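You operate a simulated robot arm through the tools that you are given. There is no shell and no other tool.

You are at the controls of a simulated robot arm. One attempt, no reset.

TASK
Put things in order on the folding table top. At the end: the white oats label stands on top of the red pea can (marked "PEAS"); the brown cartridge stands where the clear soup jar stood; the clear soup jar stands where the white sugar label stood; the white sugar label stands on top of the green pesto tub; whatever was shut is shut again. Leave all else as you found it, and nothing knocked over.

It is judged by the outcome, as a careful person would: the job done as asked, and still so three seconds after it is handed in. It fails if anything else is knocked over, pushed out of place, dropped, spilled or broken.

THE ROBOT
A 6-joint arm with a two-finger parallel gripper, fixed in place. Base frame: the origin is at the foot of the arm, x ahead of it, y to its left, z up; the work surface is at about z = 0. Lengths are in m, angles in degrees, forces in N, time in s.
With the tool pointing down near the work surface it reaches from about 0.14 to 0.58 m from the base axis. Its first joint turns from -66.0 to 66.0 degrees. Payload 2.1 kg.
The TCP is the grasp point between the finger pads, 0.03 m short of the fingertips. In the tool frame z runs along the fingers and y along their closing line. The gripper opens to 0.094 m. The fingers are 0.028 m wide and 0.01 m thick; the gripper's body (0.05 by 0.096 m) begins 0.055 m behind the TCP.
Orientation is that of the tool frame in the base frame, as [roll, pitch, yaw] about the fixed x, y, z axes, in that order (R = Rz(yaw) Ry(pitch) Rx(roll)). With the fingers straight down and closing along the base's y, the tool's x points along the base's -x, its y along +y and its z along -z.

THE INTERFACE
- The arm moves only by the tool apply_moves. Its argument "increments" is a list of rows, each a list of 7 numbers: the shift along the base's x, y, z in units of 30 mm (1.0 is 30 mm), then the turn, a rotation vector about the base's x, y, z in units of 6 degrees (1.0 is 6 degrees), then the finger opening in m, from 0 to 0.094. In form: [[tx, ty, tz, wx, wy, wz, claw], ...]. A call has 1 to 20 rows; each row shifts and turns the commanded pose from where the row before left it. A call with a number of a shift or a turn outside -1 to 1 is refused whole. Rows are played at 5 a second. More than 0.05 m and 8.6 degrees between two rows, or a gripper value outside its range, and nothing of the call is played. A pose out of reach is approached as far as the arm can. The call stops where the force on the tool passes 40 N (or 10 N more than at its start, if that is more) or the arm is blocked; 0.2 s more then pass. The fingers move at their own pace (about 0.072 m/s each) and stop on an object; they squeeze with about 37 N. The grip force told is the motor's: it shows also when the fingers shut on nothing. Time passes only in rows, and 0.2 s behind the last, so rows that do not move let the fingers close. The reply holds the time, the measured pose of the TCP, the force on the tool along the base axes, the opening and the grip force, in the units named above and with some noise, with the torque about the TCP (base axes, N m) and any sound that the robot's microphone picked up.
- Cameras (640 x 400 px; columns grow to the right, rows downward): "scene" is fixed at [0.0287, -0.359, 0.4807]; the picture's right is [0.94, -0.34, 0.00], its down [-0.21, -0.57, -0.80] and it looks along [0.27, 0.75, -0.61] (base axes); focal length 247 px, centre (320, 200). "wrist" rides on the gripper at [0.076, 0.014, -0.102] in the tool frame; the picture's right is [-0.18, 0.98, 0.00], its down [-0.75, -0.14, -0.64] and it looks along [-0.63, -0.12, 0.77] (tool axes); focal length 243 px, centre (320, 200). There is no depth. A picture from a camera that has moved, and an enlarged one, comes with that camera's place and axes in the base frame and with its lens.
- snapshot(camera): a new picture of that camera. The clock stands still meanwhile.
- enlarge(camera, box): a new picture of the part [left, top, right, bottom] of that camera's present view, enlarged. The clock stands still meanwhile.
- job_done(): hands the job in; it is judged then, once.

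Nothing tells you positions but the pictures and the camera data. Unless the task says otherwise, let go and move clear before handing in.

The tools are called after "Call:" as a command line: name --pt "numbers of a row" for each row, then --argument value for the rest, lists and objects as JSON in quotes. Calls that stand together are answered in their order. apply_moves: Moves the arm, as the interface text tells. Its arguments: {"type":"object","properties":{"increments":{"type":"array"}},"required":["increments"]} The other tools are called the same way: snapshot (camera) takes a picture; enlarge (camera, box) takes an enlarged picture of a part of a camera's view; job_done () hands the job in.

At the start:

```text
time_s: 0.0
position: [0.3117, 0.17, 0.3139]
orientation: [-179.9, 0.1, 180.0]
wrist_force: [0.3, -0.3, 0.2]
moment: [0.02, 0.02, 0.0]
width: 0.0943
finger_force: 0.2
```

scene: 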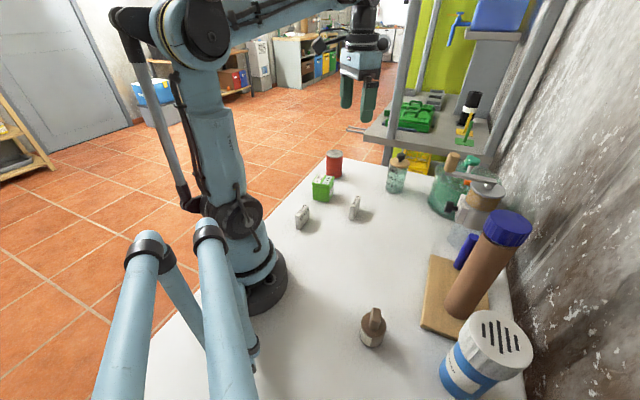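
wrist: 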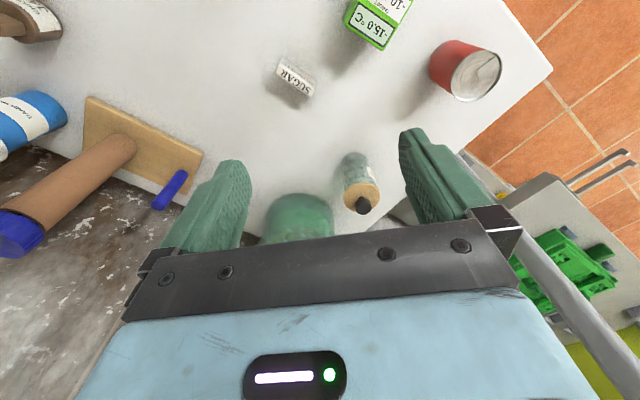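

I see a table with a red can, a green tub, two small white labels, a clear jar with a lid, a brown cartridge-like item near the front and other clutter to the right. I'll look closer before moving anything.

Call:
enlarge --camera "scene" --box '[280, 130, 440, 230]'

Call:
enlarge --camera "scene" --box '[320, 200, 560, 400]'

Call:
enlarge --camera "scene" --box '[370, 130, 530, 250]'

Call:
enlarge --camera "wrist" --box '[200, 0, 560, 240]'

Call:
enlarge --camera "wrist" --box '[0, 0, 240, 240]'

```text
4.00 times, centred on (360, 180) of scene
camera zoom: at [0.0287, -0.359, 0.4807], right [0.94, -0.34, 0.0], down [-0.21, -0.57, -0.8], along [0.27, 0.75, -0.61], focal length 988 px, centre (160, 280)
```

zoom: 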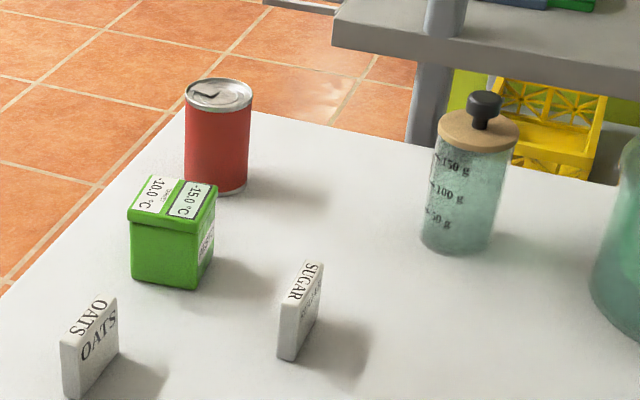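

```text
2.00 times, centred on (440, 300) of scene
camera zoom: at [0.0287, -0.359, 0.4807], right [0.94, -0.34, 0.0], down [-0.21, -0.57, -0.8], along [0.27, 0.75, -0.61], focal length 494 px, centre (80, 0)
```

zoom: 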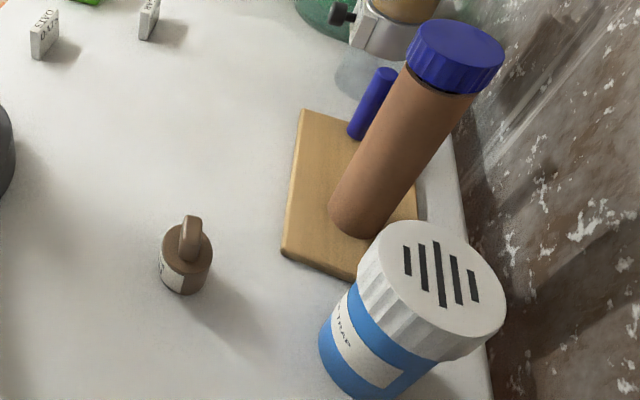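

```text
3.33 times, centred on (450, 190) of scene
camera zoom: at [0.0287, -0.359, 0.4807], right [0.94, -0.34, 0.0], down [-0.21, -0.57, -0.8], along [0.27, 0.75, -0.61], focal length 824 px, centre (-113, 233)
```

zoom: 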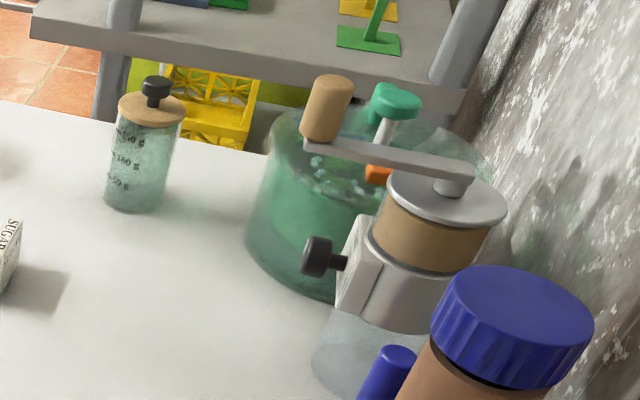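

```text
1.67 times, centred on (380, 120) of wrist
camera zoom: at [0.2352, 0.1853, 0.4179], right [0.18, 0.98, 0.0], down [0.75, -0.14, 0.64], along [0.63, -0.12, -0.77], focal length 404 px, centre (220, 333)
```

zoom: 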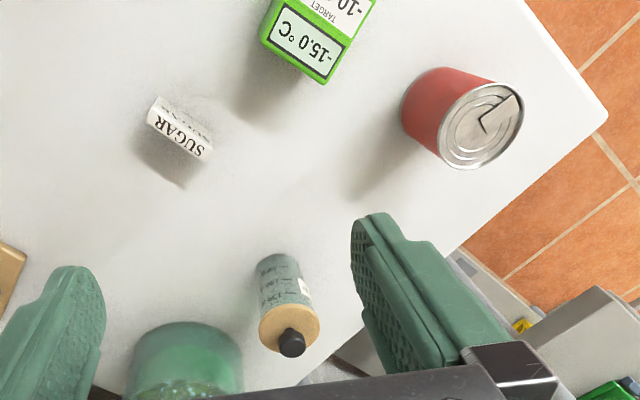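

```text
1.67 times, centred on (120, 120) of wrist
camera zoom: at [0.2352, 0.1853, 0.4179], right [0.18, 0.98, 0.0], down [0.75, -0.14, 0.64], along [0.63, -0.12, -0.77], focal length 404 px, centre (653, 333)
```

zoom: 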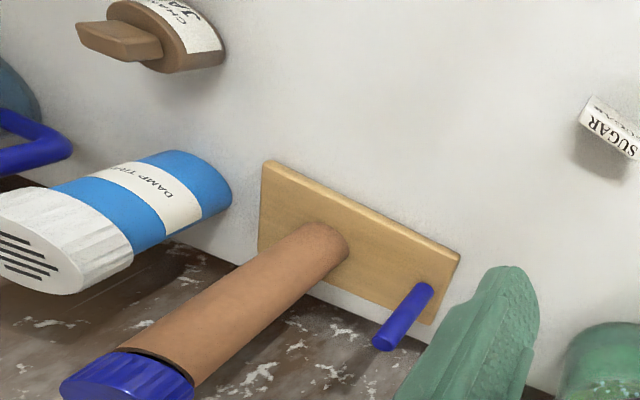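

The sugar and oats labels, tub, can and jar are clear. I need to work out which brown object is the "cartridge", so I'll zoom in on the labels.

Call:
enlarge --camera "scene" --box '[345, 295, 405, 355]'

Call:
enlarge --camera "wrist" --box '[0, 0, 90, 60]'

Call:
enlarge --camera "scene" --box '[410, 200, 540, 400]'

Call:
enlarge --camera "scene" --box '[285, 140, 375, 235]'

```text
6.67 times, centred on (375, 325) of scene
camera zoom: at [0.0287, -0.359, 0.4807], right [0.94, -0.34, 0.0], down [-0.21, -0.57, -0.8], along [0.27, 0.75, -0.61], focal length 1648 px, centre (-47, -633)
```

zoom: 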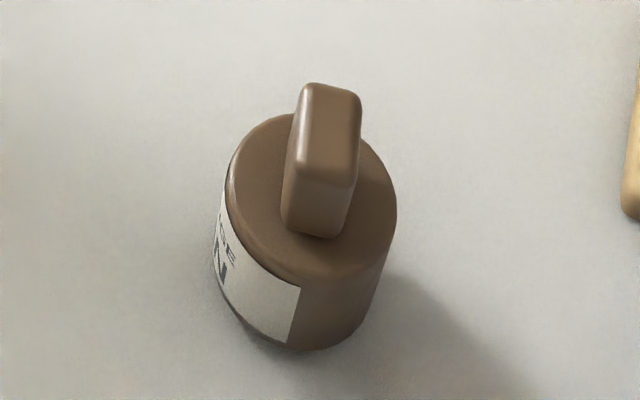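

```text
6.67 times, centred on (45, 30) of wrist
camera zoom: at [0.2352, 0.1853, 0.4179], right [0.18, 0.98, 0.0], down [0.75, -0.14, 0.64], along [0.63, -0.12, -0.77], focal length 1618 px, centre (2153, 1333)
```

zoom: 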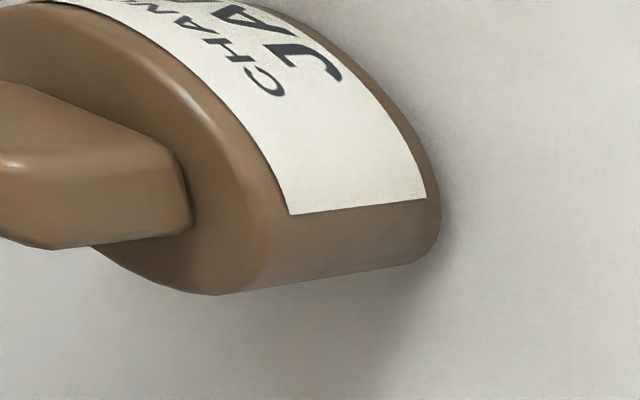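

```text
2.00 times, centred on (475, 300) of scene
camera zoom: at [0.0287, -0.359, 0.4807], right [0.94, -0.34, 0.0], down [-0.21, -0.57, -0.8], along [0.27, 0.75, -0.61], focal length 494 px, centre (10, 0)
```

zoom: 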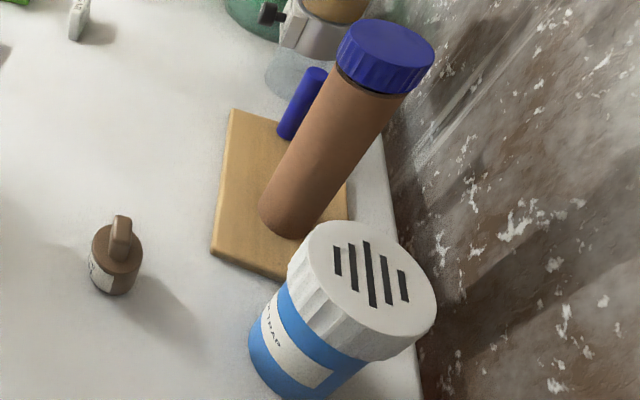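

```text
4.21 times, centred on (330, 188) of scene
camera zoom: at [0.0287, -0.359, 0.4807], right [0.94, -0.34, 0.0], down [-0.21, -0.57, -0.8], along [0.27, 0.75, -0.61], focal length 1041 px, centre (278, 253)
```

zoom: 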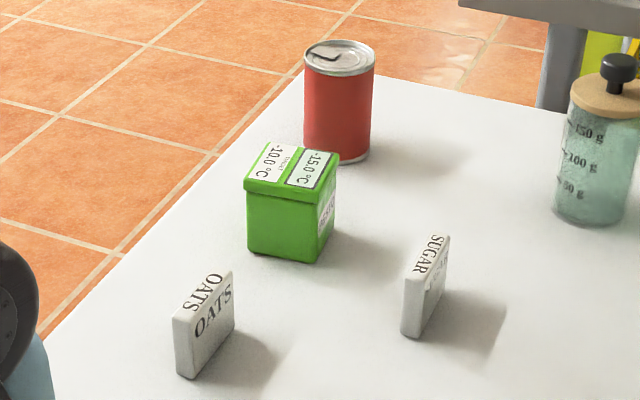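

The small brown thing is labelled "CHANGE JAN", so it is a filter cartridge. The soup jar has a wooden lid that overhangs its body, so I'll have to grip the jar below the lid. First I'll move the arm back for a better wrist view of the labels, tub and can.

Call:
apply_moves --pt "-0.75 -0.3 0 0 0 0 0.094" --pt "-0.75 -0.3 0 0 0 0 0.094" --pt "-0.75 -0.3 0 0 0 0 0.094" --pt "-0.75 -0.3 0 0 0 0 0.094" --pt "-0.75 -0.3 0 0 0 0 0.094" --pt "0 0 0 0 0 0 0.094"

Call:
snapshot --camera "wrist"

Call:
snapshot --camera "scene"

```text
time_s: 1.4
position: [0.1994, 0.1245, 0.3151]
orientation: [180.0, 0.0, -180.0]
wrist_force: [0.1, -0.1, -0.4]
moment: [0.01, 0.0, -0.02]
width: 0.094
finger_force: 0.2
```

```text
taken
camera wrist: at [0.123, 0.1398, 0.4182], right [0.18, 0.98, 0.0], down [0.75, -0.14, 0.64], along [0.63, -0.12, -0.77], focal length 243 px, centre (320, 200)
```

wrist: 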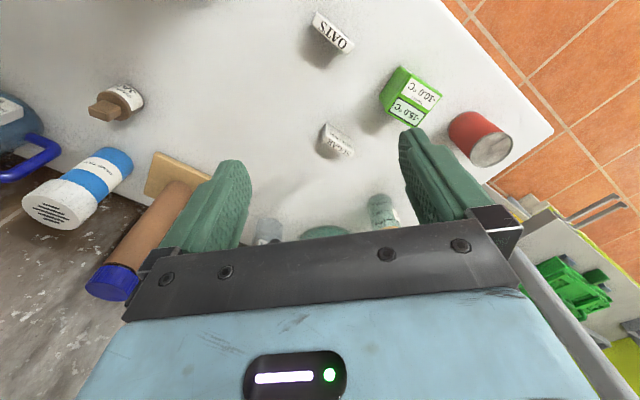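

```text
taken
```

scene: 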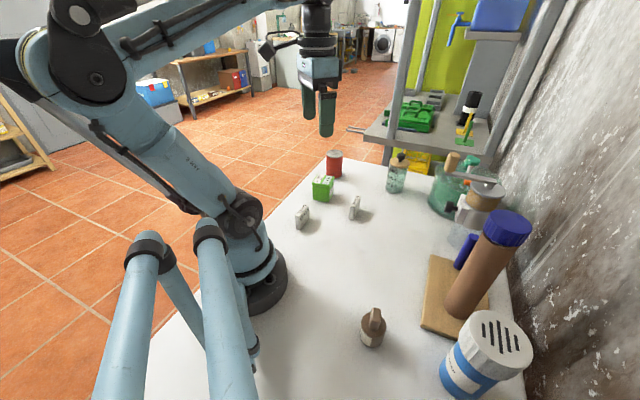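

Both labels, the tub, can, jar and cartridge are in view. I'll enlarge the wrist view to get accurate positions.

Call:
enlarge --camera "wrist" --box '[290, 0, 450, 100]'

Call:
enlarge --camera "wrist" --box '[300, 60, 460, 160]'

Call:
enlarge --camera "wrist" --box '[360, 80, 520, 180]'

Call:
enlarge --camera "wrist" --box '[60, 60, 180, 150]'

Call:
enlarge --camera "wrist" --box '[240, 150, 440, 250]'

```text
4.00 times, centred on (370, 50) of wrist
camera zoom: at [0.123, 0.1398, 0.4182], right [0.18, 0.98, 0.0], down [0.75, -0.14, 0.64], along [0.63, -0.12, -0.77], focal length 970 px, centre (120, 800)
```

zoom: 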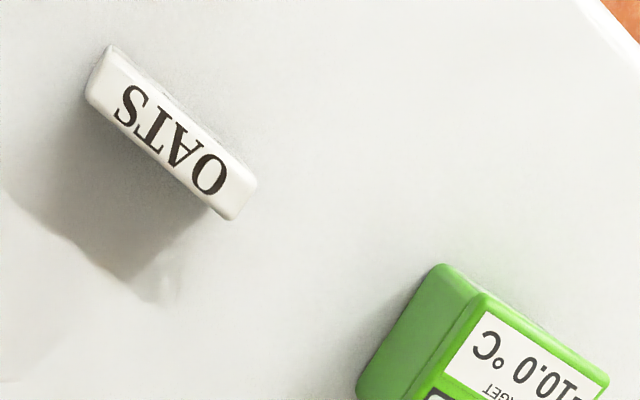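

```text
4.00 times, centred on (380, 110) of wrist
camera zoom: at [0.123, 0.1398, 0.4182], right [0.18, 0.98, 0.0], down [0.75, -0.14, 0.64], along [0.63, -0.12, -0.77], focal length 970 px, centre (80, 560)
```

zoom: 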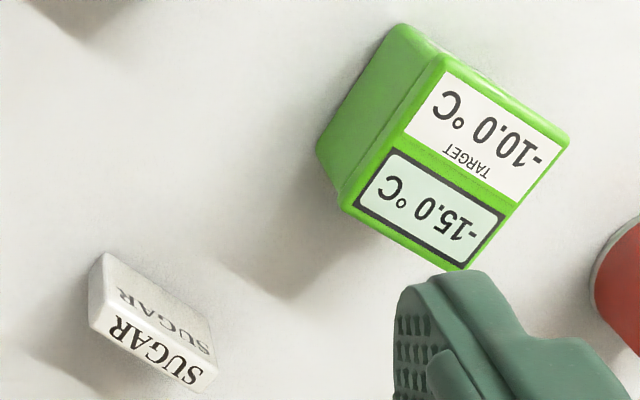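

```text
4.00 times, centred on (440, 130) of wrist
camera zoom: at [0.123, 0.1398, 0.4182], right [0.18, 0.98, 0.0], down [0.75, -0.14, 0.64], along [0.63, -0.12, -0.77], focal length 970 px, centre (-160, 480)
```

zoom: 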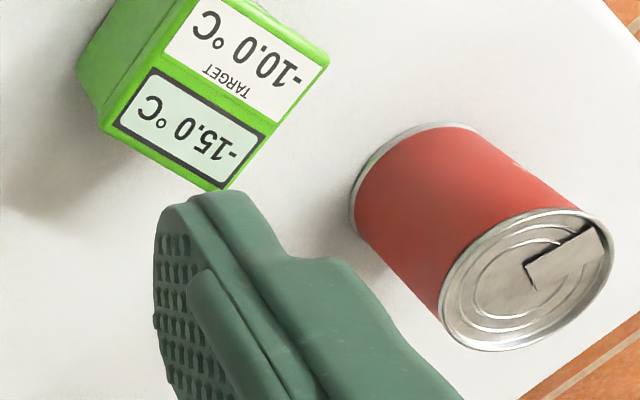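

```text
4.44 times, centred on (120, 105) of wrist
camera zoom: at [0.123, 0.1398, 0.4182], right [0.18, 0.98, 0.0], down [0.75, -0.14, 0.64], along [0.63, -0.12, -0.77], focal length 1078 px, centre (1209, 622)
```

zoom: 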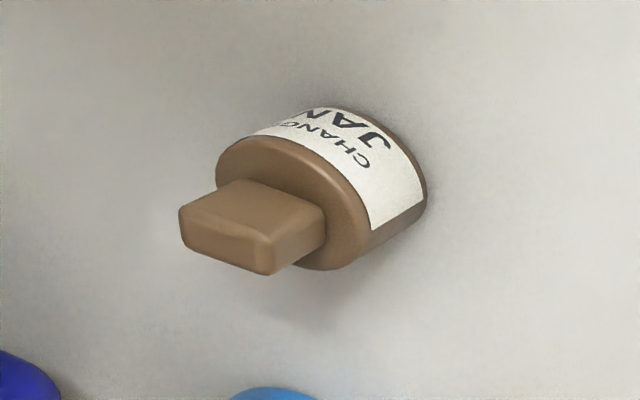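

```text
3.20 times, centred on (340, 200) of wrist
camera zoom: at [0.123, 0.1398, 0.4182], right [0.18, 0.98, 0.0], down [0.75, -0.14, 0.64], along [0.63, -0.12, -0.77], focal length 776 px, centre (256, 200)
```

zoom: 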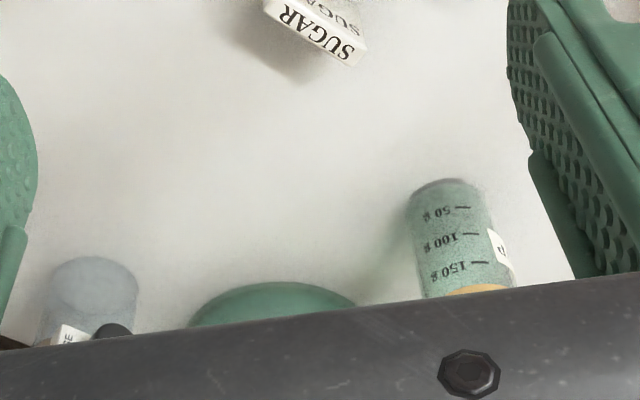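

Positions agree between the two cameras: oats label about (0.161, 0.150) at ~43°, sugar about (0.317, 0.135), tub (0.260, 0.249), can (0.347, 0.366). I'll hover over the oats label and check alignment before descending.

Call:
apply_moves --pt "-0.16 0.106 -0.8 0 0 0.904 0.06" --pt "-0.16 0.106 -0.8 0 0 0.904 0.06" --pt "-0.16 0.106 -0.8 0 0 0.904 0.06" --pt "-0.16 0.106 -0.8 0 0 0.904 0.06" --pt "-0.16 0.106 -0.8 0 0 0.904 0.06" --pt "-0.16 0.106 -0.8 0 0 0.904 0.06" --pt "-0.16 0.106 -0.8 0 0 0.904 0.06" --pt "-0.16 0.106 -0.8 0 0 0.904 0.06" --pt "0 0 0 0 0 0 0.06"

Call:
snapshot --camera "wrist"

Call:
snapshot --camera "scene"

Call:
enlarge --camera "scene" --box '[280, 180, 400, 255]'

```text
time_s: 3.4
position: [0.1604, 0.1511, 0.1221]
orientation: [-180.0, 0.0, -136.5]
wrist_force: [0.2, -0.8, 0.6]
moment: [0.04, 0.03, -0.02]
width: 0.06
finger_force: 0.0
```

```text
taken
camera wrist: at [0.096, 0.1104, 0.225], right [-0.54, 0.84, 0.0], down [0.64, 0.42, 0.64], along [0.54, 0.35, -0.77], focal length 243 px, centre (320, 200)
```

wrist: 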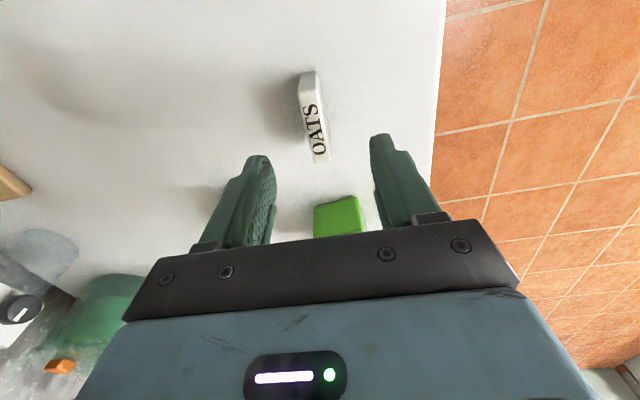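

```text
taken
```

scene: 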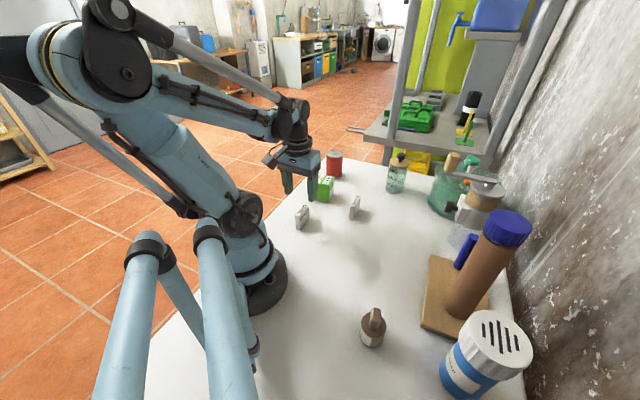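

```text
5.33 times, centred on (340, 218) of scene
camera zoom: at [0.0287, -0.359, 0.4807], right [0.94, -0.34, 0.0], down [-0.21, -0.57, -0.8], along [0.27, 0.75, -0.61], focal length 1318 px, centre (213, 107)
```

zoom: 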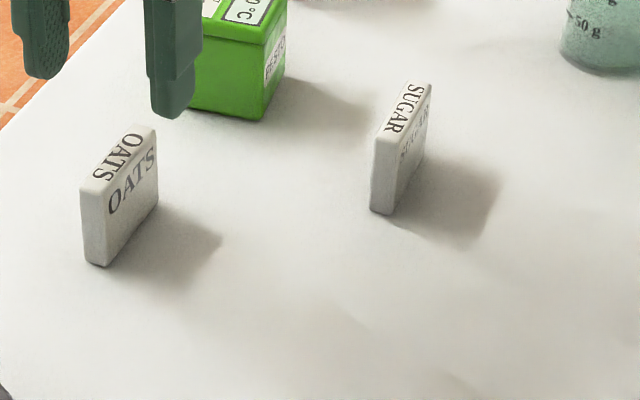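

Call:
enlarge --camera "wrist" --box '[230, 50, 430, 200]'

```text
2.67 times, centred on (330, 125) of wrist
camera zoom: at [0.096, 0.1104, 0.225], right [-0.54, 0.84, 0.0], down [0.64, 0.42, 0.64], along [0.54, 0.35, -0.77], focal length 647 px, centre (293, 400)
```

zoom: 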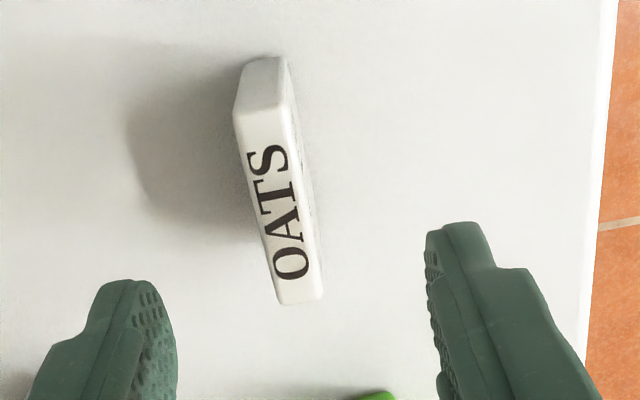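

Alignment is good: the label centre is within 2 mm of the TCP and the yaw matches. I'll descend and grip the oats label, then check the picture before lifting.

Call:
apply_moves --pt "0.02 -0.01 -0.7 0 0 0 0.05" --pt "0.02 -0.01 -0.7 0 0 0 0.05" --pt "0.02 0 -0.7 0 0 0 0.05" --pt "0 0 -0.6 0 0 0 0.05" --pt "0 0 0 0 0 0 0.05"

Call:
snapshot --camera "wrist"

Call:
enlarge --camera "scene" --box '[250, 130, 390, 250]'

```text
time_s: 4.6
position: [0.1643, 0.1485, 0.0401]
orientation: [179.9, 0.0, -136.6]
wrist_force: [0.3, 0.0, 0.1]
moment: [-0.01, 0.0, 0.0]
width: 0.05
finger_force: 0.0
```

```text
taken
camera wrist: at [0.0979, 0.1087, 0.1443], right [-0.54, 0.84, 0.0], down [0.64, 0.41, 0.64], along [0.54, 0.35, -0.77], focal length 243 px, centre (320, 200)
```

wrist: 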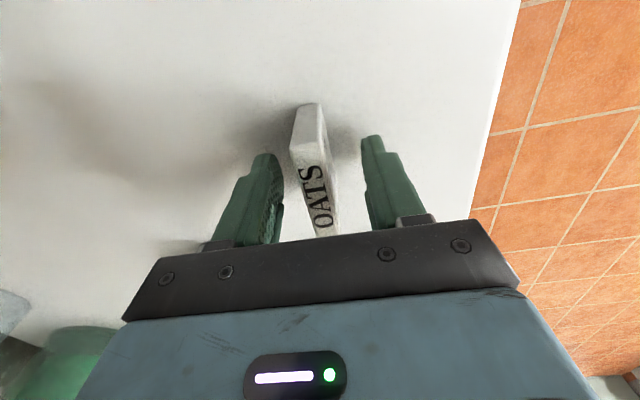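

```text
3.33 times, centred on (320, 190) of scene
camera zoom: at [0.0287, -0.359, 0.4807], right [0.94, -0.34, 0.0], down [-0.21, -0.57, -0.8], along [0.27, 0.75, -0.61], focal length 824 px, centre (320, 233)
```

zoom: 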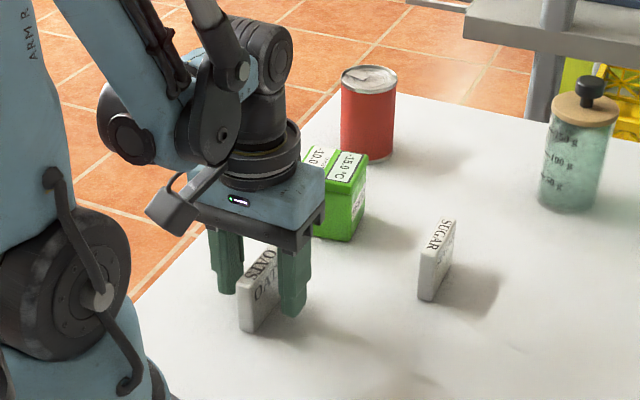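

The label is between the fingers. I'll close on it, then lift.

Call:
apply_moves --pt "0 0 0 0 0 0 0.005" --pt "0 0 0 0 0 0 0.005" --pt "0 0 0 0 0 0 0.005"

Call:
snapshot --camera "wrist"

```text
time_s: 5.4
position: [0.1628, 0.1495, 0.0412]
orientation: [180.0, 0.0, -136.6]
wrist_force: [0.2, 0.4, 0.7]
moment: [0.02, -0.02, 0.01]
width: 0.0183
finger_force: 37.0
```

```text
taken
camera wrist: at [0.0979, 0.1087, 0.1445], right [-0.54, 0.84, 0.0], down [0.64, 0.41, 0.64], along [0.54, 0.35, -0.77], focal length 243 px, centre (320, 200)
```

wrist: 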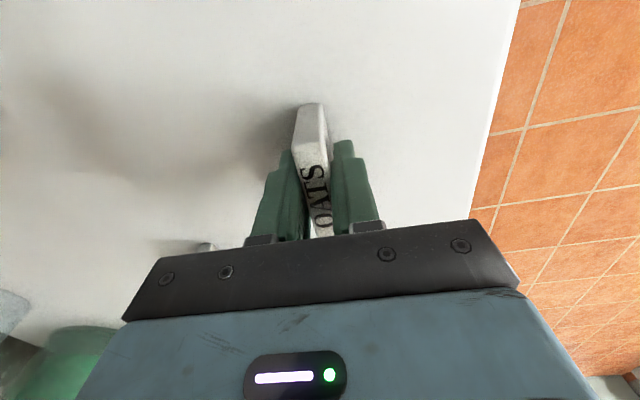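

The label is gripped (37 N, opening 18 mm). I'll lift it and carry it high over to the red can.

Call:
apply_moves --pt "0 0 0.5 0 0 0 0.005" --pt "0 0 0.9 0 0 0 0.005" --pt "0 0 0.9 0 0 0 0.005" --pt "0 0 0.9 0 0 0 0.005" --pt "0 0 0.9 0 0 0 0.005" --pt "0 0 0.9 0 0 0 0.005" --pt "0 0 0.3 0 0 0 0.005" --pt "0 0 0 0 0 0 0.005"

Call:
snapshot --camera "wrist"

Call:
enlarge --camera "scene" --box '[250, 60, 410, 240]'

```text
time_s: 7.2
position: [0.1604, 0.151, 0.2003]
orientation: [-180.0, 0.0, -136.6]
wrist_force: [-0.3, 1.1, -0.4]
moment: [-0.03, 0.01, 0.02]
width: 0.0183
finger_force: 37.5
```

```text
taken
camera wrist: at [0.0961, 0.1097, 0.3041], right [-0.54, 0.84, 0.0], down [0.64, 0.41, 0.64], along [0.54, 0.35, -0.77], focal length 243 px, centre (320, 200)
```

wrist: 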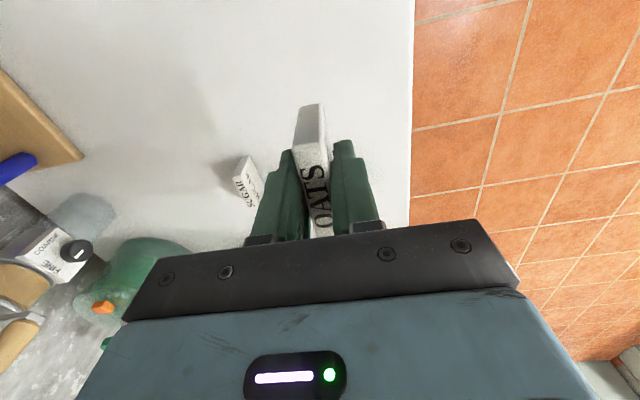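

```text
2.22 times, centred on (330, 150) of scene
camera zoom: at [0.0287, -0.359, 0.4807], right [0.94, -0.34, 0.0], down [-0.21, -0.57, -0.8], along [0.27, 0.75, -0.61], focal length 549 px, centre (298, 311)
```

zoom: 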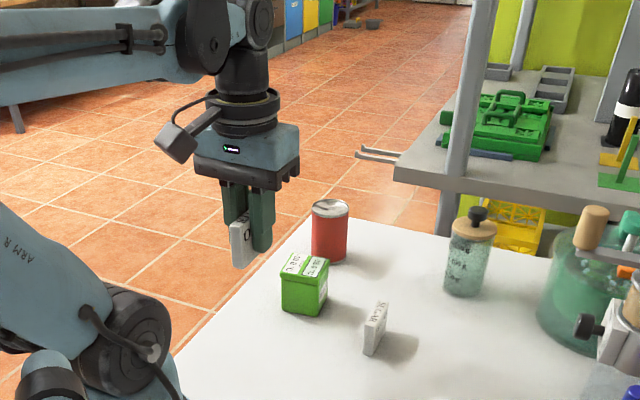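

The oats label is held upright. Now I'll carry it over to the can at about 0.20 m height.

Call:
apply_moves --pt "0.5 0.6 0 0 0 0 0.005" --pt "0.7 0.8 0 0 0 0 0.005" --pt "0.7 0.8 0 0 0 0 0.005" --pt "0.7 0.8 0 0 0 0 0.005" --pt "0.7 0.8 0 0 0 0 0.005" --pt "0.7 0.8 0 0 0 0 0.005" --pt "0.7 0.8 0 0 0 0 0.005" --pt "0.7 0.8 0 0 0 0 0.005" --pt "0.5 0.6 0 0 0 0 0.005" --pt "0.3 0.3 0 0 0 0 0.005" --pt "0 0 0 0 0 0 0.005"

Call:
snapshot --camera "wrist"

Call:
enlarge --camera "scene" --box '[270, 50, 430, 210]'

```text
time_s: 9.6
position: [0.3498, 0.3635, 0.1998]
orientation: [-180.0, -0.1, -136.6]
wrist_force: [0.6, 0.5, 0.5]
moment: [0.0, 0.01, 0.03]
width: 0.0182
finger_force: 36.5
```

```text
taken
camera wrist: at [0.2839, 0.3223, 0.3033], right [-0.54, 0.84, 0.0], down [0.64, 0.41, 0.64], along [0.54, 0.35, -0.77], focal length 243 px, centre (320, 200)
```

wrist: 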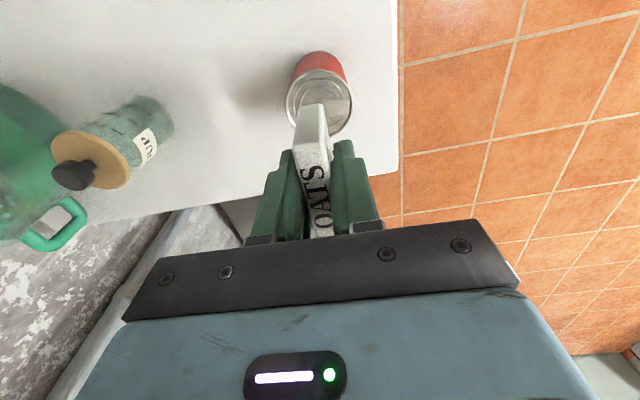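

```text
2.50 times, centred on (350, 130) of scene
camera zoom: at [0.0287, -0.359, 0.4807], right [0.94, -0.34, 0.0], down [-0.21, -0.57, -0.8], along [0.27, 0.75, -0.61], focal length 618 px, centre (245, 375)
```

zoom: 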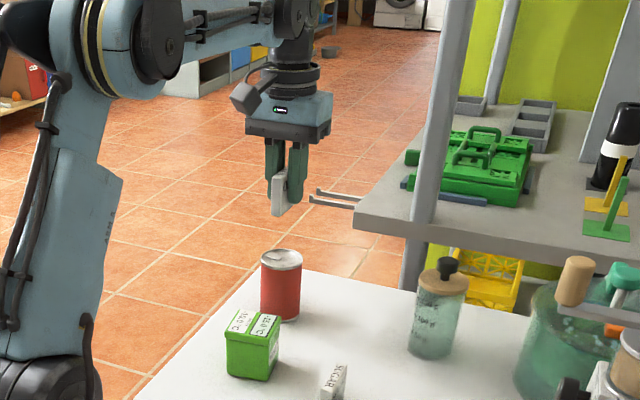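

Call:
enlarge --camera "wrist" --box '[260, 40, 380, 160]'

Call:
enlarge --camera "wrist" --box '[30, 80, 190, 200]'

```text
3.33 times, centred on (320, 100) of wrist
camera zoom: at [0.2839, 0.3223, 0.3033], right [-0.54, 0.84, 0.0], down [0.64, 0.41, 0.64], along [0.54, 0.35, -0.77], focal length 809 px, centre (320, 533)
```

zoom: 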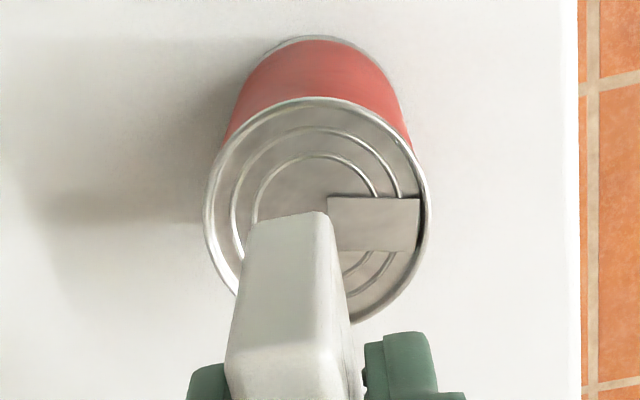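

```text
3.33 times, centred on (110, 140) of wrist
camera zoom: at [0.2839, 0.3223, 0.3033], right [-0.54, 0.84, 0.0], down [0.64, 0.41, 0.64], along [0.54, 0.35, -0.77], focal length 809 px, centre (1020, 400)
```

zoom: 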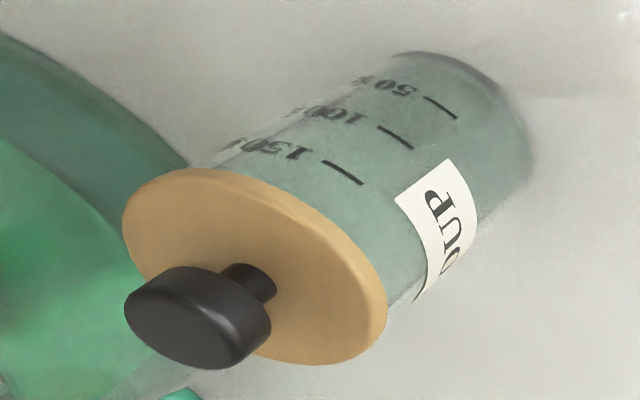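

The label is over the can, lined up sideways and about 2 mm too far out. I'll correct that and descend close to the can top.

Call:
apply_moves --pt "-0.03 -0.03 -0.6 0 0 0 0.005" --pt "-0.02 -0.02 -0.6 0 0 0 0.005" --pt "0 0 -0.6 0 0 0 0.005" --pt "0 0 -0.4 0 0 0 0.005" --pt "0 0 0 0 0 0 0.005"

Call:
snapshot --camera "wrist"

Call:
enlarge --camera "scene" --box '[290, 90, 390, 190]'

Call:
enlarge --camera "wrist" --box '[260, 60, 380, 180]'

```text
time_s: 10.8
position: [0.3475, 0.3606, 0.1341]
orientation: [180.0, 0.0, -136.6]
wrist_force: [0.2, 0.8, 0.7]
moment: [-0.03, -0.02, 0.0]
width: 0.0183
finger_force: 37.2
```

```text
taken
camera wrist: at [0.2818, 0.3203, 0.2376], right [-0.54, 0.84, 0.0], down [0.64, 0.41, 0.64], along [0.54, 0.35, -0.77], focal length 243 px, centre (320, 200)
```

wrist: 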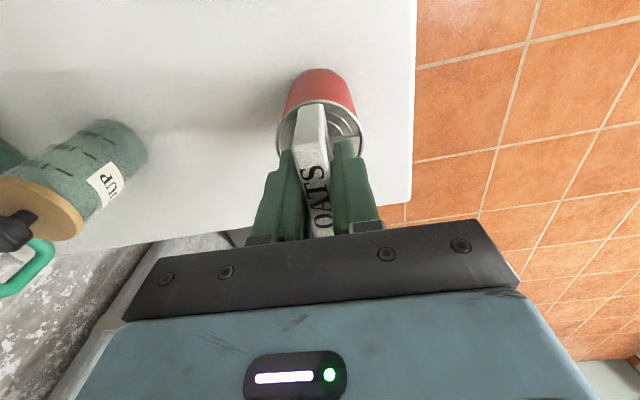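

```text
4.00 times, centred on (340, 140) of scene
camera zoom: at [0.0287, -0.359, 0.4807], right [0.94, -0.34, 0.0], down [-0.21, -0.57, -0.8], along [0.27, 0.75, -0.61], focal length 988 px, centre (240, 440)
```

zoom: 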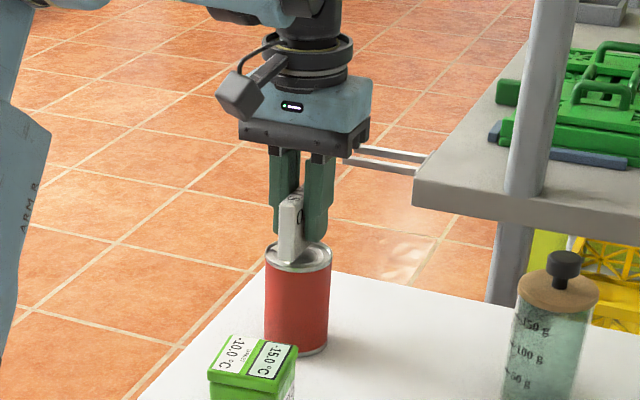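

```text
3.33 times, centred on (320, 120) of wrist
camera zoom: at [0.2818, 0.3203, 0.2376], right [-0.54, 0.84, 0.0], down [0.64, 0.41, 0.64], along [0.54, 0.35, -0.77], focal length 809 px, centre (320, 467)
```

zoom: 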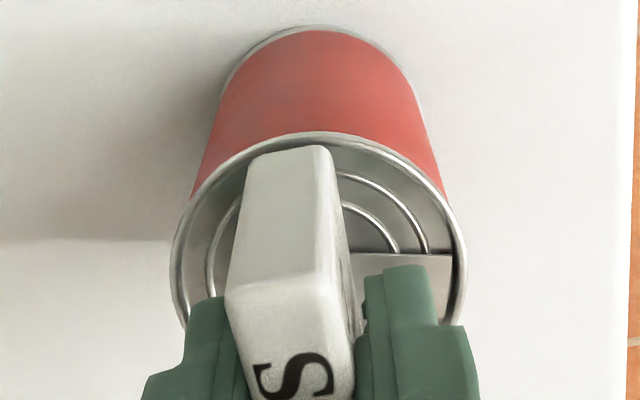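

The label is centred on the can within about 1 mm. I'll lower it in small steps until it touches.

Call:
apply_moves --pt "0 0 -0.1 0 0 0 0.005" --pt "0 0 -0.1 0 0 0 0.005" --pt "0 0 0 0 0 0 0.005"

Call:
apply_moves --pt "0 0 -0.05 0 0 0 0.005" --pt "0 0 0 0 0 0 0.005"

Call:
apply_moves --pt "0 0 -0.05 0 0 0 0.005" --pt "0 0 0 0 0 0 0.005"

Call:
enlarge --camera "scene" --box '[310, 120, 360, 170]'

```text
time_s: 11.6
position: [0.346, 0.3613, 0.1287]
orientation: [180.0, 0.1, -136.6]
wrist_force: [1.4, -1.9, 30.9]
moment: [-0.07, -0.04, 0.01]
width: 0.0184
finger_force: 37.2
```

```text
time_s: 12.2
position: [0.3472, 0.3623, 0.1266]
orientation: [180.0, 0.0, -136.5]
wrist_force: [0.3, -1.6, 30.4]
moment: [-0.06, -0.05, 0.01]
width: 0.018
finger_force: 37.7
```

```text
time_s: 12.8
position: [0.3455, 0.3618, 0.1253]
orientation: [179.9, 0.1, -136.6]
wrist_force: [1.3, -0.3, 30.0]
moment: [-0.03, -0.04, 0.04]
width: 0.0182
finger_force: 36.5
```

```text
8.00 times, centred on (335, 145) of scene
camera zoom: at [0.0286, -0.3591, 0.4807], right [0.94, -0.34, 0.0], down [-0.21, -0.57, -0.8], along [0.27, 0.75, -0.6], focal length 1977 px, centre (200, 640)
```

zoom: 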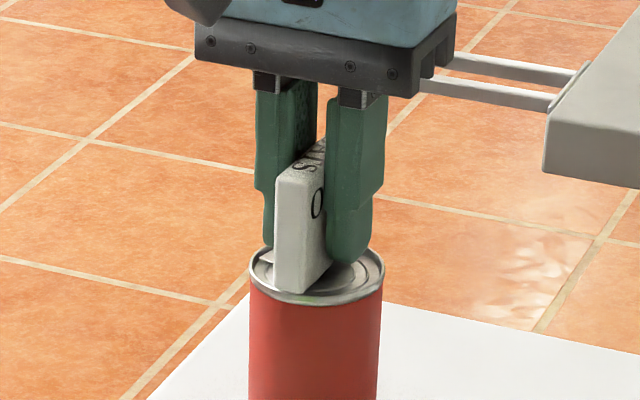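

The label has touched down (30 N) and slid about 3 mm in the grip. I'll ease off the load a little before letting go.

Call:
apply_moves --pt "0 0 0.02 0 0 0 0.005" --pt "0 0 0 0 0 0 0.005"

```text
time_s: 13.4
position: [0.3457, 0.3625, 0.1257]
orientation: [-180.0, 0.0, -136.6]
wrist_force: [-1.2, -1.3, 18.4]
moment: [-0.09, 0.06, -0.02]
width: 0.0182
finger_force: 37.0
```

Call:
apply_moves --pt "0 0 0.02 0 0 0 0.005" --pt "0 0 0 0 0 0 0.005"

Call:
enlarge --camera "wrist" --box '[260, 60, 380, 180]'

```text
time_s: 14.0
position: [0.347, 0.3624, 0.1272]
orientation: [179.9, 0.0, -136.6]
wrist_force: [-0.1, -0.6, 7.0]
moment: [-0.03, 0.01, 0.02]
width: 0.0183
finger_force: 37.4
```

```text
3.33 times, centred on (320, 120) of wrist
camera zoom: at [0.2811, 0.3208, 0.2297], right [-0.54, 0.84, 0.0], down [0.64, 0.41, 0.64], along [0.54, 0.35, -0.77], focal length 809 px, centre (320, 467)
```

zoom: 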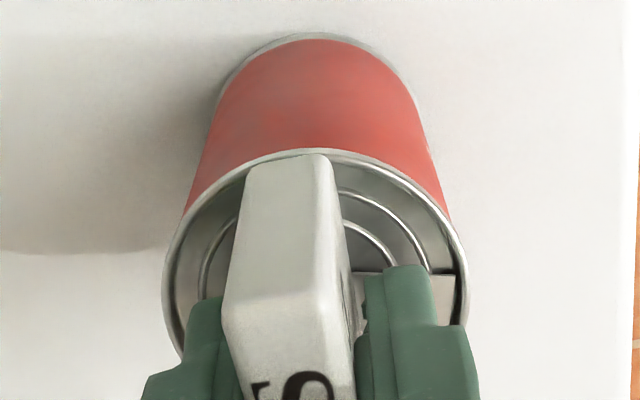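

Load is down to 7 N and the label sits on the can. I'll open gently and check that it stands before rising.

Call:
apply_moves --pt "0 0 0 0 0 0 0.02" --pt "0 0 0 0 0 0 0.024" --pt "0 0 0 0 0 0 0.03" --pt "0 0 0 0 0 0 0.036"

Call:
enlarge --camera "wrist" --box '[230, 60, 410, 240]'

Call:
enlarge --camera "scene" --box '[310, 120, 360, 170]'

```text
time_s: 15.0
position: [0.3452, 0.3613, 0.1271]
orientation: [-180.0, 0.0, -136.6]
wrist_force: [0.7, -0.3, -0.6]
moment: [0.01, 0.01, 0.02]
width: 0.036
finger_force: 0.0
```

```text
2.22 times, centred on (320, 150) of wrist
camera zoom: at [0.2811, 0.3207, 0.2299], right [-0.54, 0.84, 0.0], down [0.64, 0.41, 0.64], along [0.54, 0.35, -0.77], focal length 539 px, centre (320, 311)
```

zoom: 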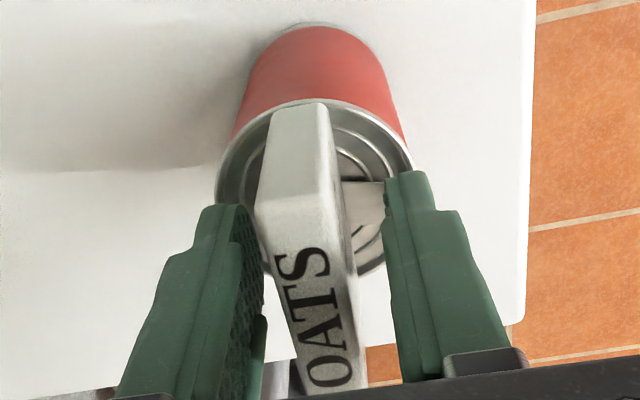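

```text
8.00 times, centred on (335, 145) of scene
camera zoom: at [0.0287, -0.359, 0.4807], right [0.94, -0.34, 0.0], down [-0.21, -0.57, -0.8], along [0.27, 0.75, -0.61], focal length 1977 px, centre (200, 640)
```

zoom: 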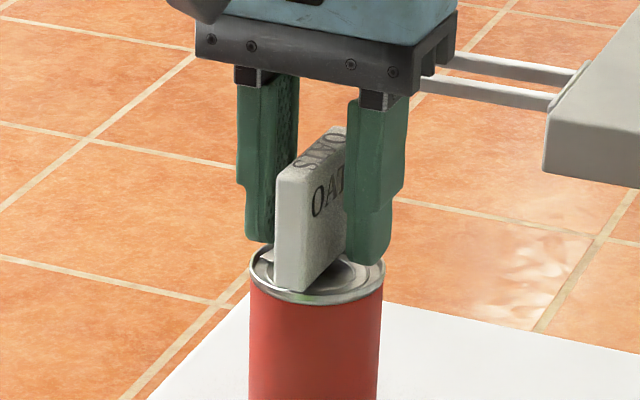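

The oats label stands by itself. I'll rise straight up.

Call:
apply_moves --pt "0 0 0.4 0 0 0 0.04" --pt "0 0 0.8 0 0 0 0.04" --pt "0 0 0.9 0 0 0 0.04" --pt "0 0 0.9 0 0 0 0.04" --pt "0 0 0.5 0 0 0 0.04" --pt "0 0 0 0 0 0 0.04"

Call:
snapshot --camera "wrist"

Call:
enlarge --camera "scene" --box '[290, 110, 410, 230]'

```text
time_s: 16.4
position: [0.3465, 0.3616, 0.2326]
orientation: [180.0, 0.0, -136.6]
wrist_force: [0.4, 0.7, 0.1]
moment: [0.0, -0.01, -0.01]
width: 0.0402
finger_force: 0.0
```

```text
taken
camera wrist: at [0.2824, 0.3206, 0.3356], right [-0.54, 0.84, 0.0], down [0.64, 0.41, 0.64], along [0.54, 0.35, -0.77], focal length 243 px, centre (320, 200)
```

wrist: 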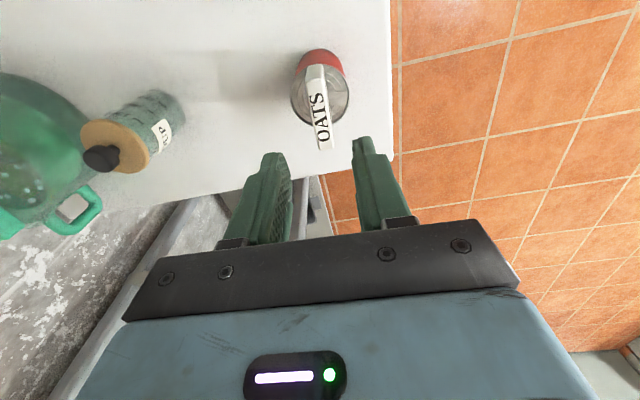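

```text
3.33 times, centred on (350, 170) of scene
camera zoom: at [0.0287, -0.359, 0.4807], right [0.94, -0.34, 0.0], down [-0.21, -0.57, -0.8], along [0.27, 0.75, -0.61], focal length 824 px, centre (220, 300)
```

zoom: 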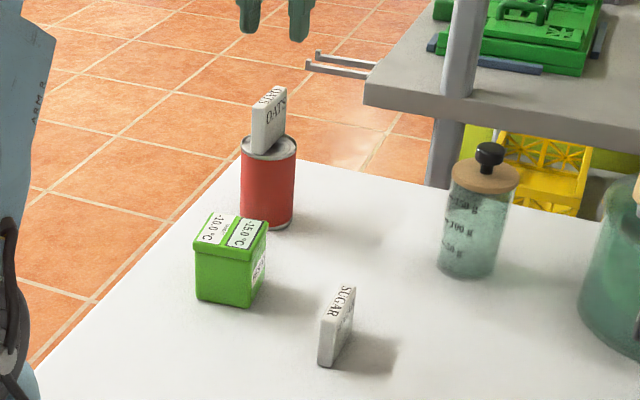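

The oats label stands on the can. Next I'll hover over the sugar label and measure its angle.

Call:
apply_moves --pt "-0.11 -0.84 0 0 0 0.07 0.06" --pt "-0.11 -0.84 0 0 0 0.07 0.06" --pt "-0.11 -0.84 0 0 0 0.07 0.06" --pt "-0.11 -0.84 0 0 0 0.07 0.06" --pt "-0.11 -0.84 0 0 0 0.07 0.06" --pt "-0.11 -0.84 0 0 0 0.07 0.06" --pt "-0.11 -0.84 -0.8 0 0 0.07 0.06" --pt "-0.11 -0.84 -0.8 0 0 0.07 0.06" --pt "-0.11 -0.84 -0.8 0 0 0 0.06" --pt "0 0 -0.8 0 0 0 0.06" --pt "0 0 0 0 0 0 0.06"

Call:
snapshot --camera "wrist"

Call:
enlarge --camera "wrist" --box '[230, 50, 430, 200]'

```text
time_s: 18.8
position: [0.3159, 0.1338, 0.1347]
orientation: [-180.0, 0.0, -133.2]
wrist_force: [1.0, -0.2, 0.1]
moment: [0.0, -0.03, 0.01]
width: 0.06
finger_force: 0.1
```

```text
taken
camera wrist: at [0.2542, 0.0891, 0.2379], right [-0.59, 0.81, 0.0], down [0.62, 0.45, 0.64], along [0.52, 0.38, -0.77], focal length 243 px, centre (320, 200)
```

wrist: 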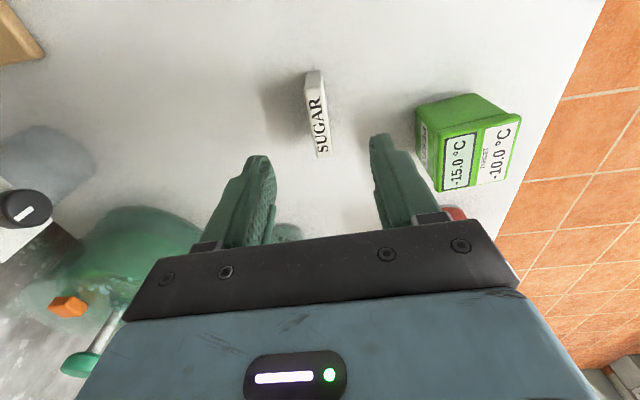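

```text
2.67 times, centred on (330, 125) of wrist
camera zoom: at [0.2542, 0.0891, 0.2379], right [-0.59, 0.81, 0.0], down [0.62, 0.45, 0.64], along [0.52, 0.38, -0.77], focal length 647 px, centre (293, 400)
```

zoom: 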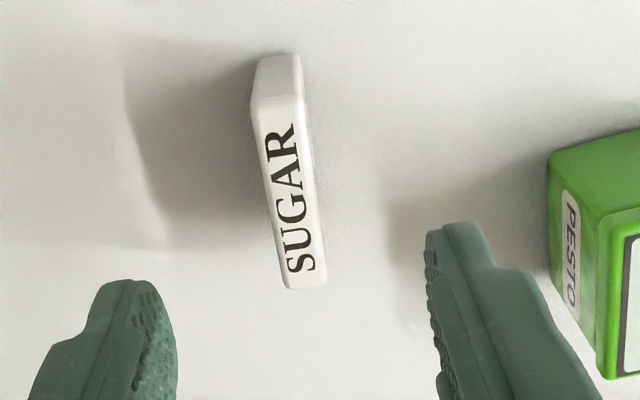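

The sugar label is at about (0.318, 0.136), turned 45°, and lies well between the fingers. I'll descend and grip it.

Call:
apply_moves --pt "0.03 0.03 -0.7 0 0 -0.15 0.05" --pt "0.03 0.02 -0.8 0 0 -0.1 0.05" --pt "0 0 -0.8 0 0 0 0.05" --pt "0 0 -0.6 0 0 0 0.05" --pt "0 0 -0.25 0 0 0 0.05" --pt "0 0 0 0 0 0 0.05"

Call:
snapshot --camera "wrist"

```text
time_s: 20.2
position: [0.3172, 0.1355, 0.0416]
orientation: [-180.0, 0.0, -134.8]
wrist_force: [0.4, 0.8, -0.7]
moment: [-0.02, 0.0, 0.01]
width: 0.0498
finger_force: 0.1
```

```text
taken
camera wrist: at [0.2553, 0.0924, 0.1447], right [-0.57, 0.82, 0.0], down [0.63, 0.44, 0.64], along [0.53, 0.37, -0.77], focal length 243 px, centre (320, 200)
```

wrist: 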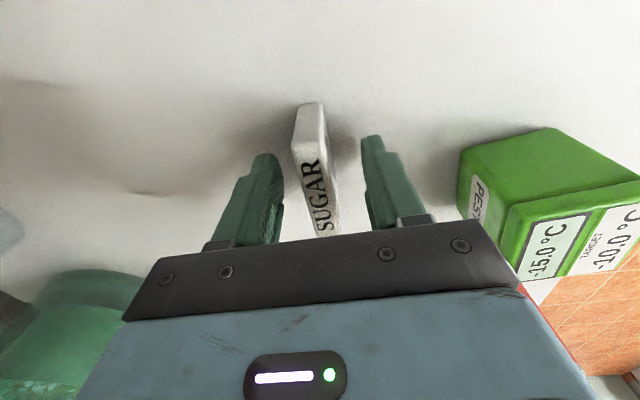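

Call:
apply_moves --pt "0 0 0 0 0 0 0.005" --pt "0 0 0 0 0 0 0.005" --pt "0 0 0 0 0 0 0.005" --pt "0 0 0.3 0 0 0 0.005" --pt "0 0 0.8 0 0 0 0.005" --pt "0 0 0.9 0 0 0 0.005" --pt "0 0 0.9 0 0 0 0.005" --pt "0 0 0.9 0 0 0 0.005" --pt "0 0 0.5 0 0 0 0.005" --pt "0 0 0 0 0 0 0.005"

Call:
snapshot --camera "wrist"

Call:
snapshot --camera "scene"

```text
time_s: 22.4
position: [0.318, 0.135, 0.1703]
orientation: [-179.9, 0.0, -134.8]
wrist_force: [-1.3, 0.6, 0.1]
moment: [0.03, 0.01, 0.0]
width: 0.0184
finger_force: 37.2
```

```text
taken
camera wrist: at [0.2546, 0.0922, 0.2739], right [-0.57, 0.82, 0.0], down [0.63, 0.44, 0.64], along [0.53, 0.37, -0.77], focal length 243 px, centre (320, 200)
```

wrist: 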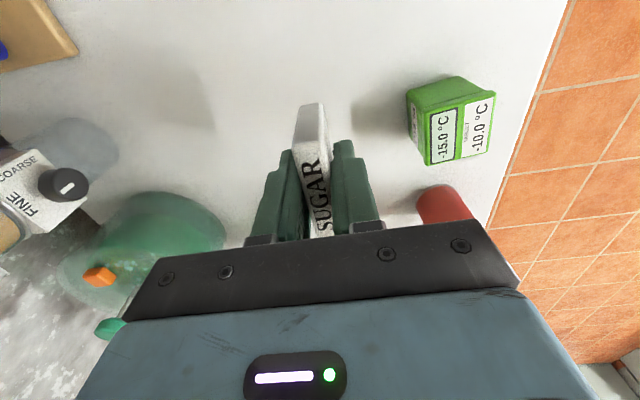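

```text
taken
```

scene: 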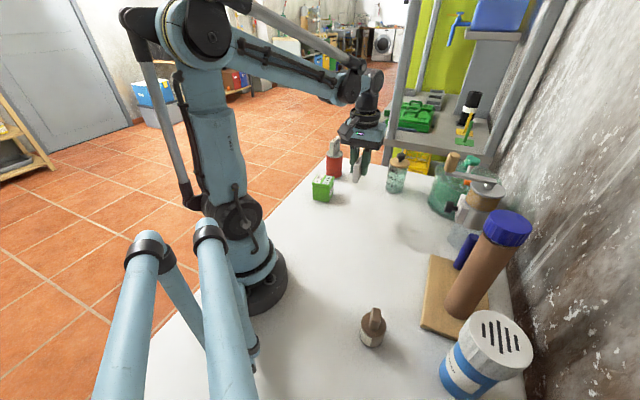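

The sugar label is held. I'll measure the tub from this view.

Call:
enlarge --camera "wrist" --box '[390, 60, 520, 180]'

```text
3.33 times, centred on (455, 120) of wrist
camera zoom: at [0.2546, 0.0922, 0.2739], right [-0.57, 0.82, 0.0], down [0.63, 0.44, 0.64], along [0.53, 0.37, -0.77], focal length 809 px, centre (-130, 467)
```

zoom: 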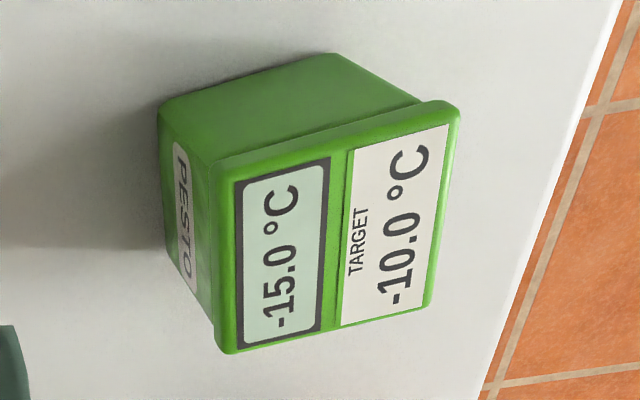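

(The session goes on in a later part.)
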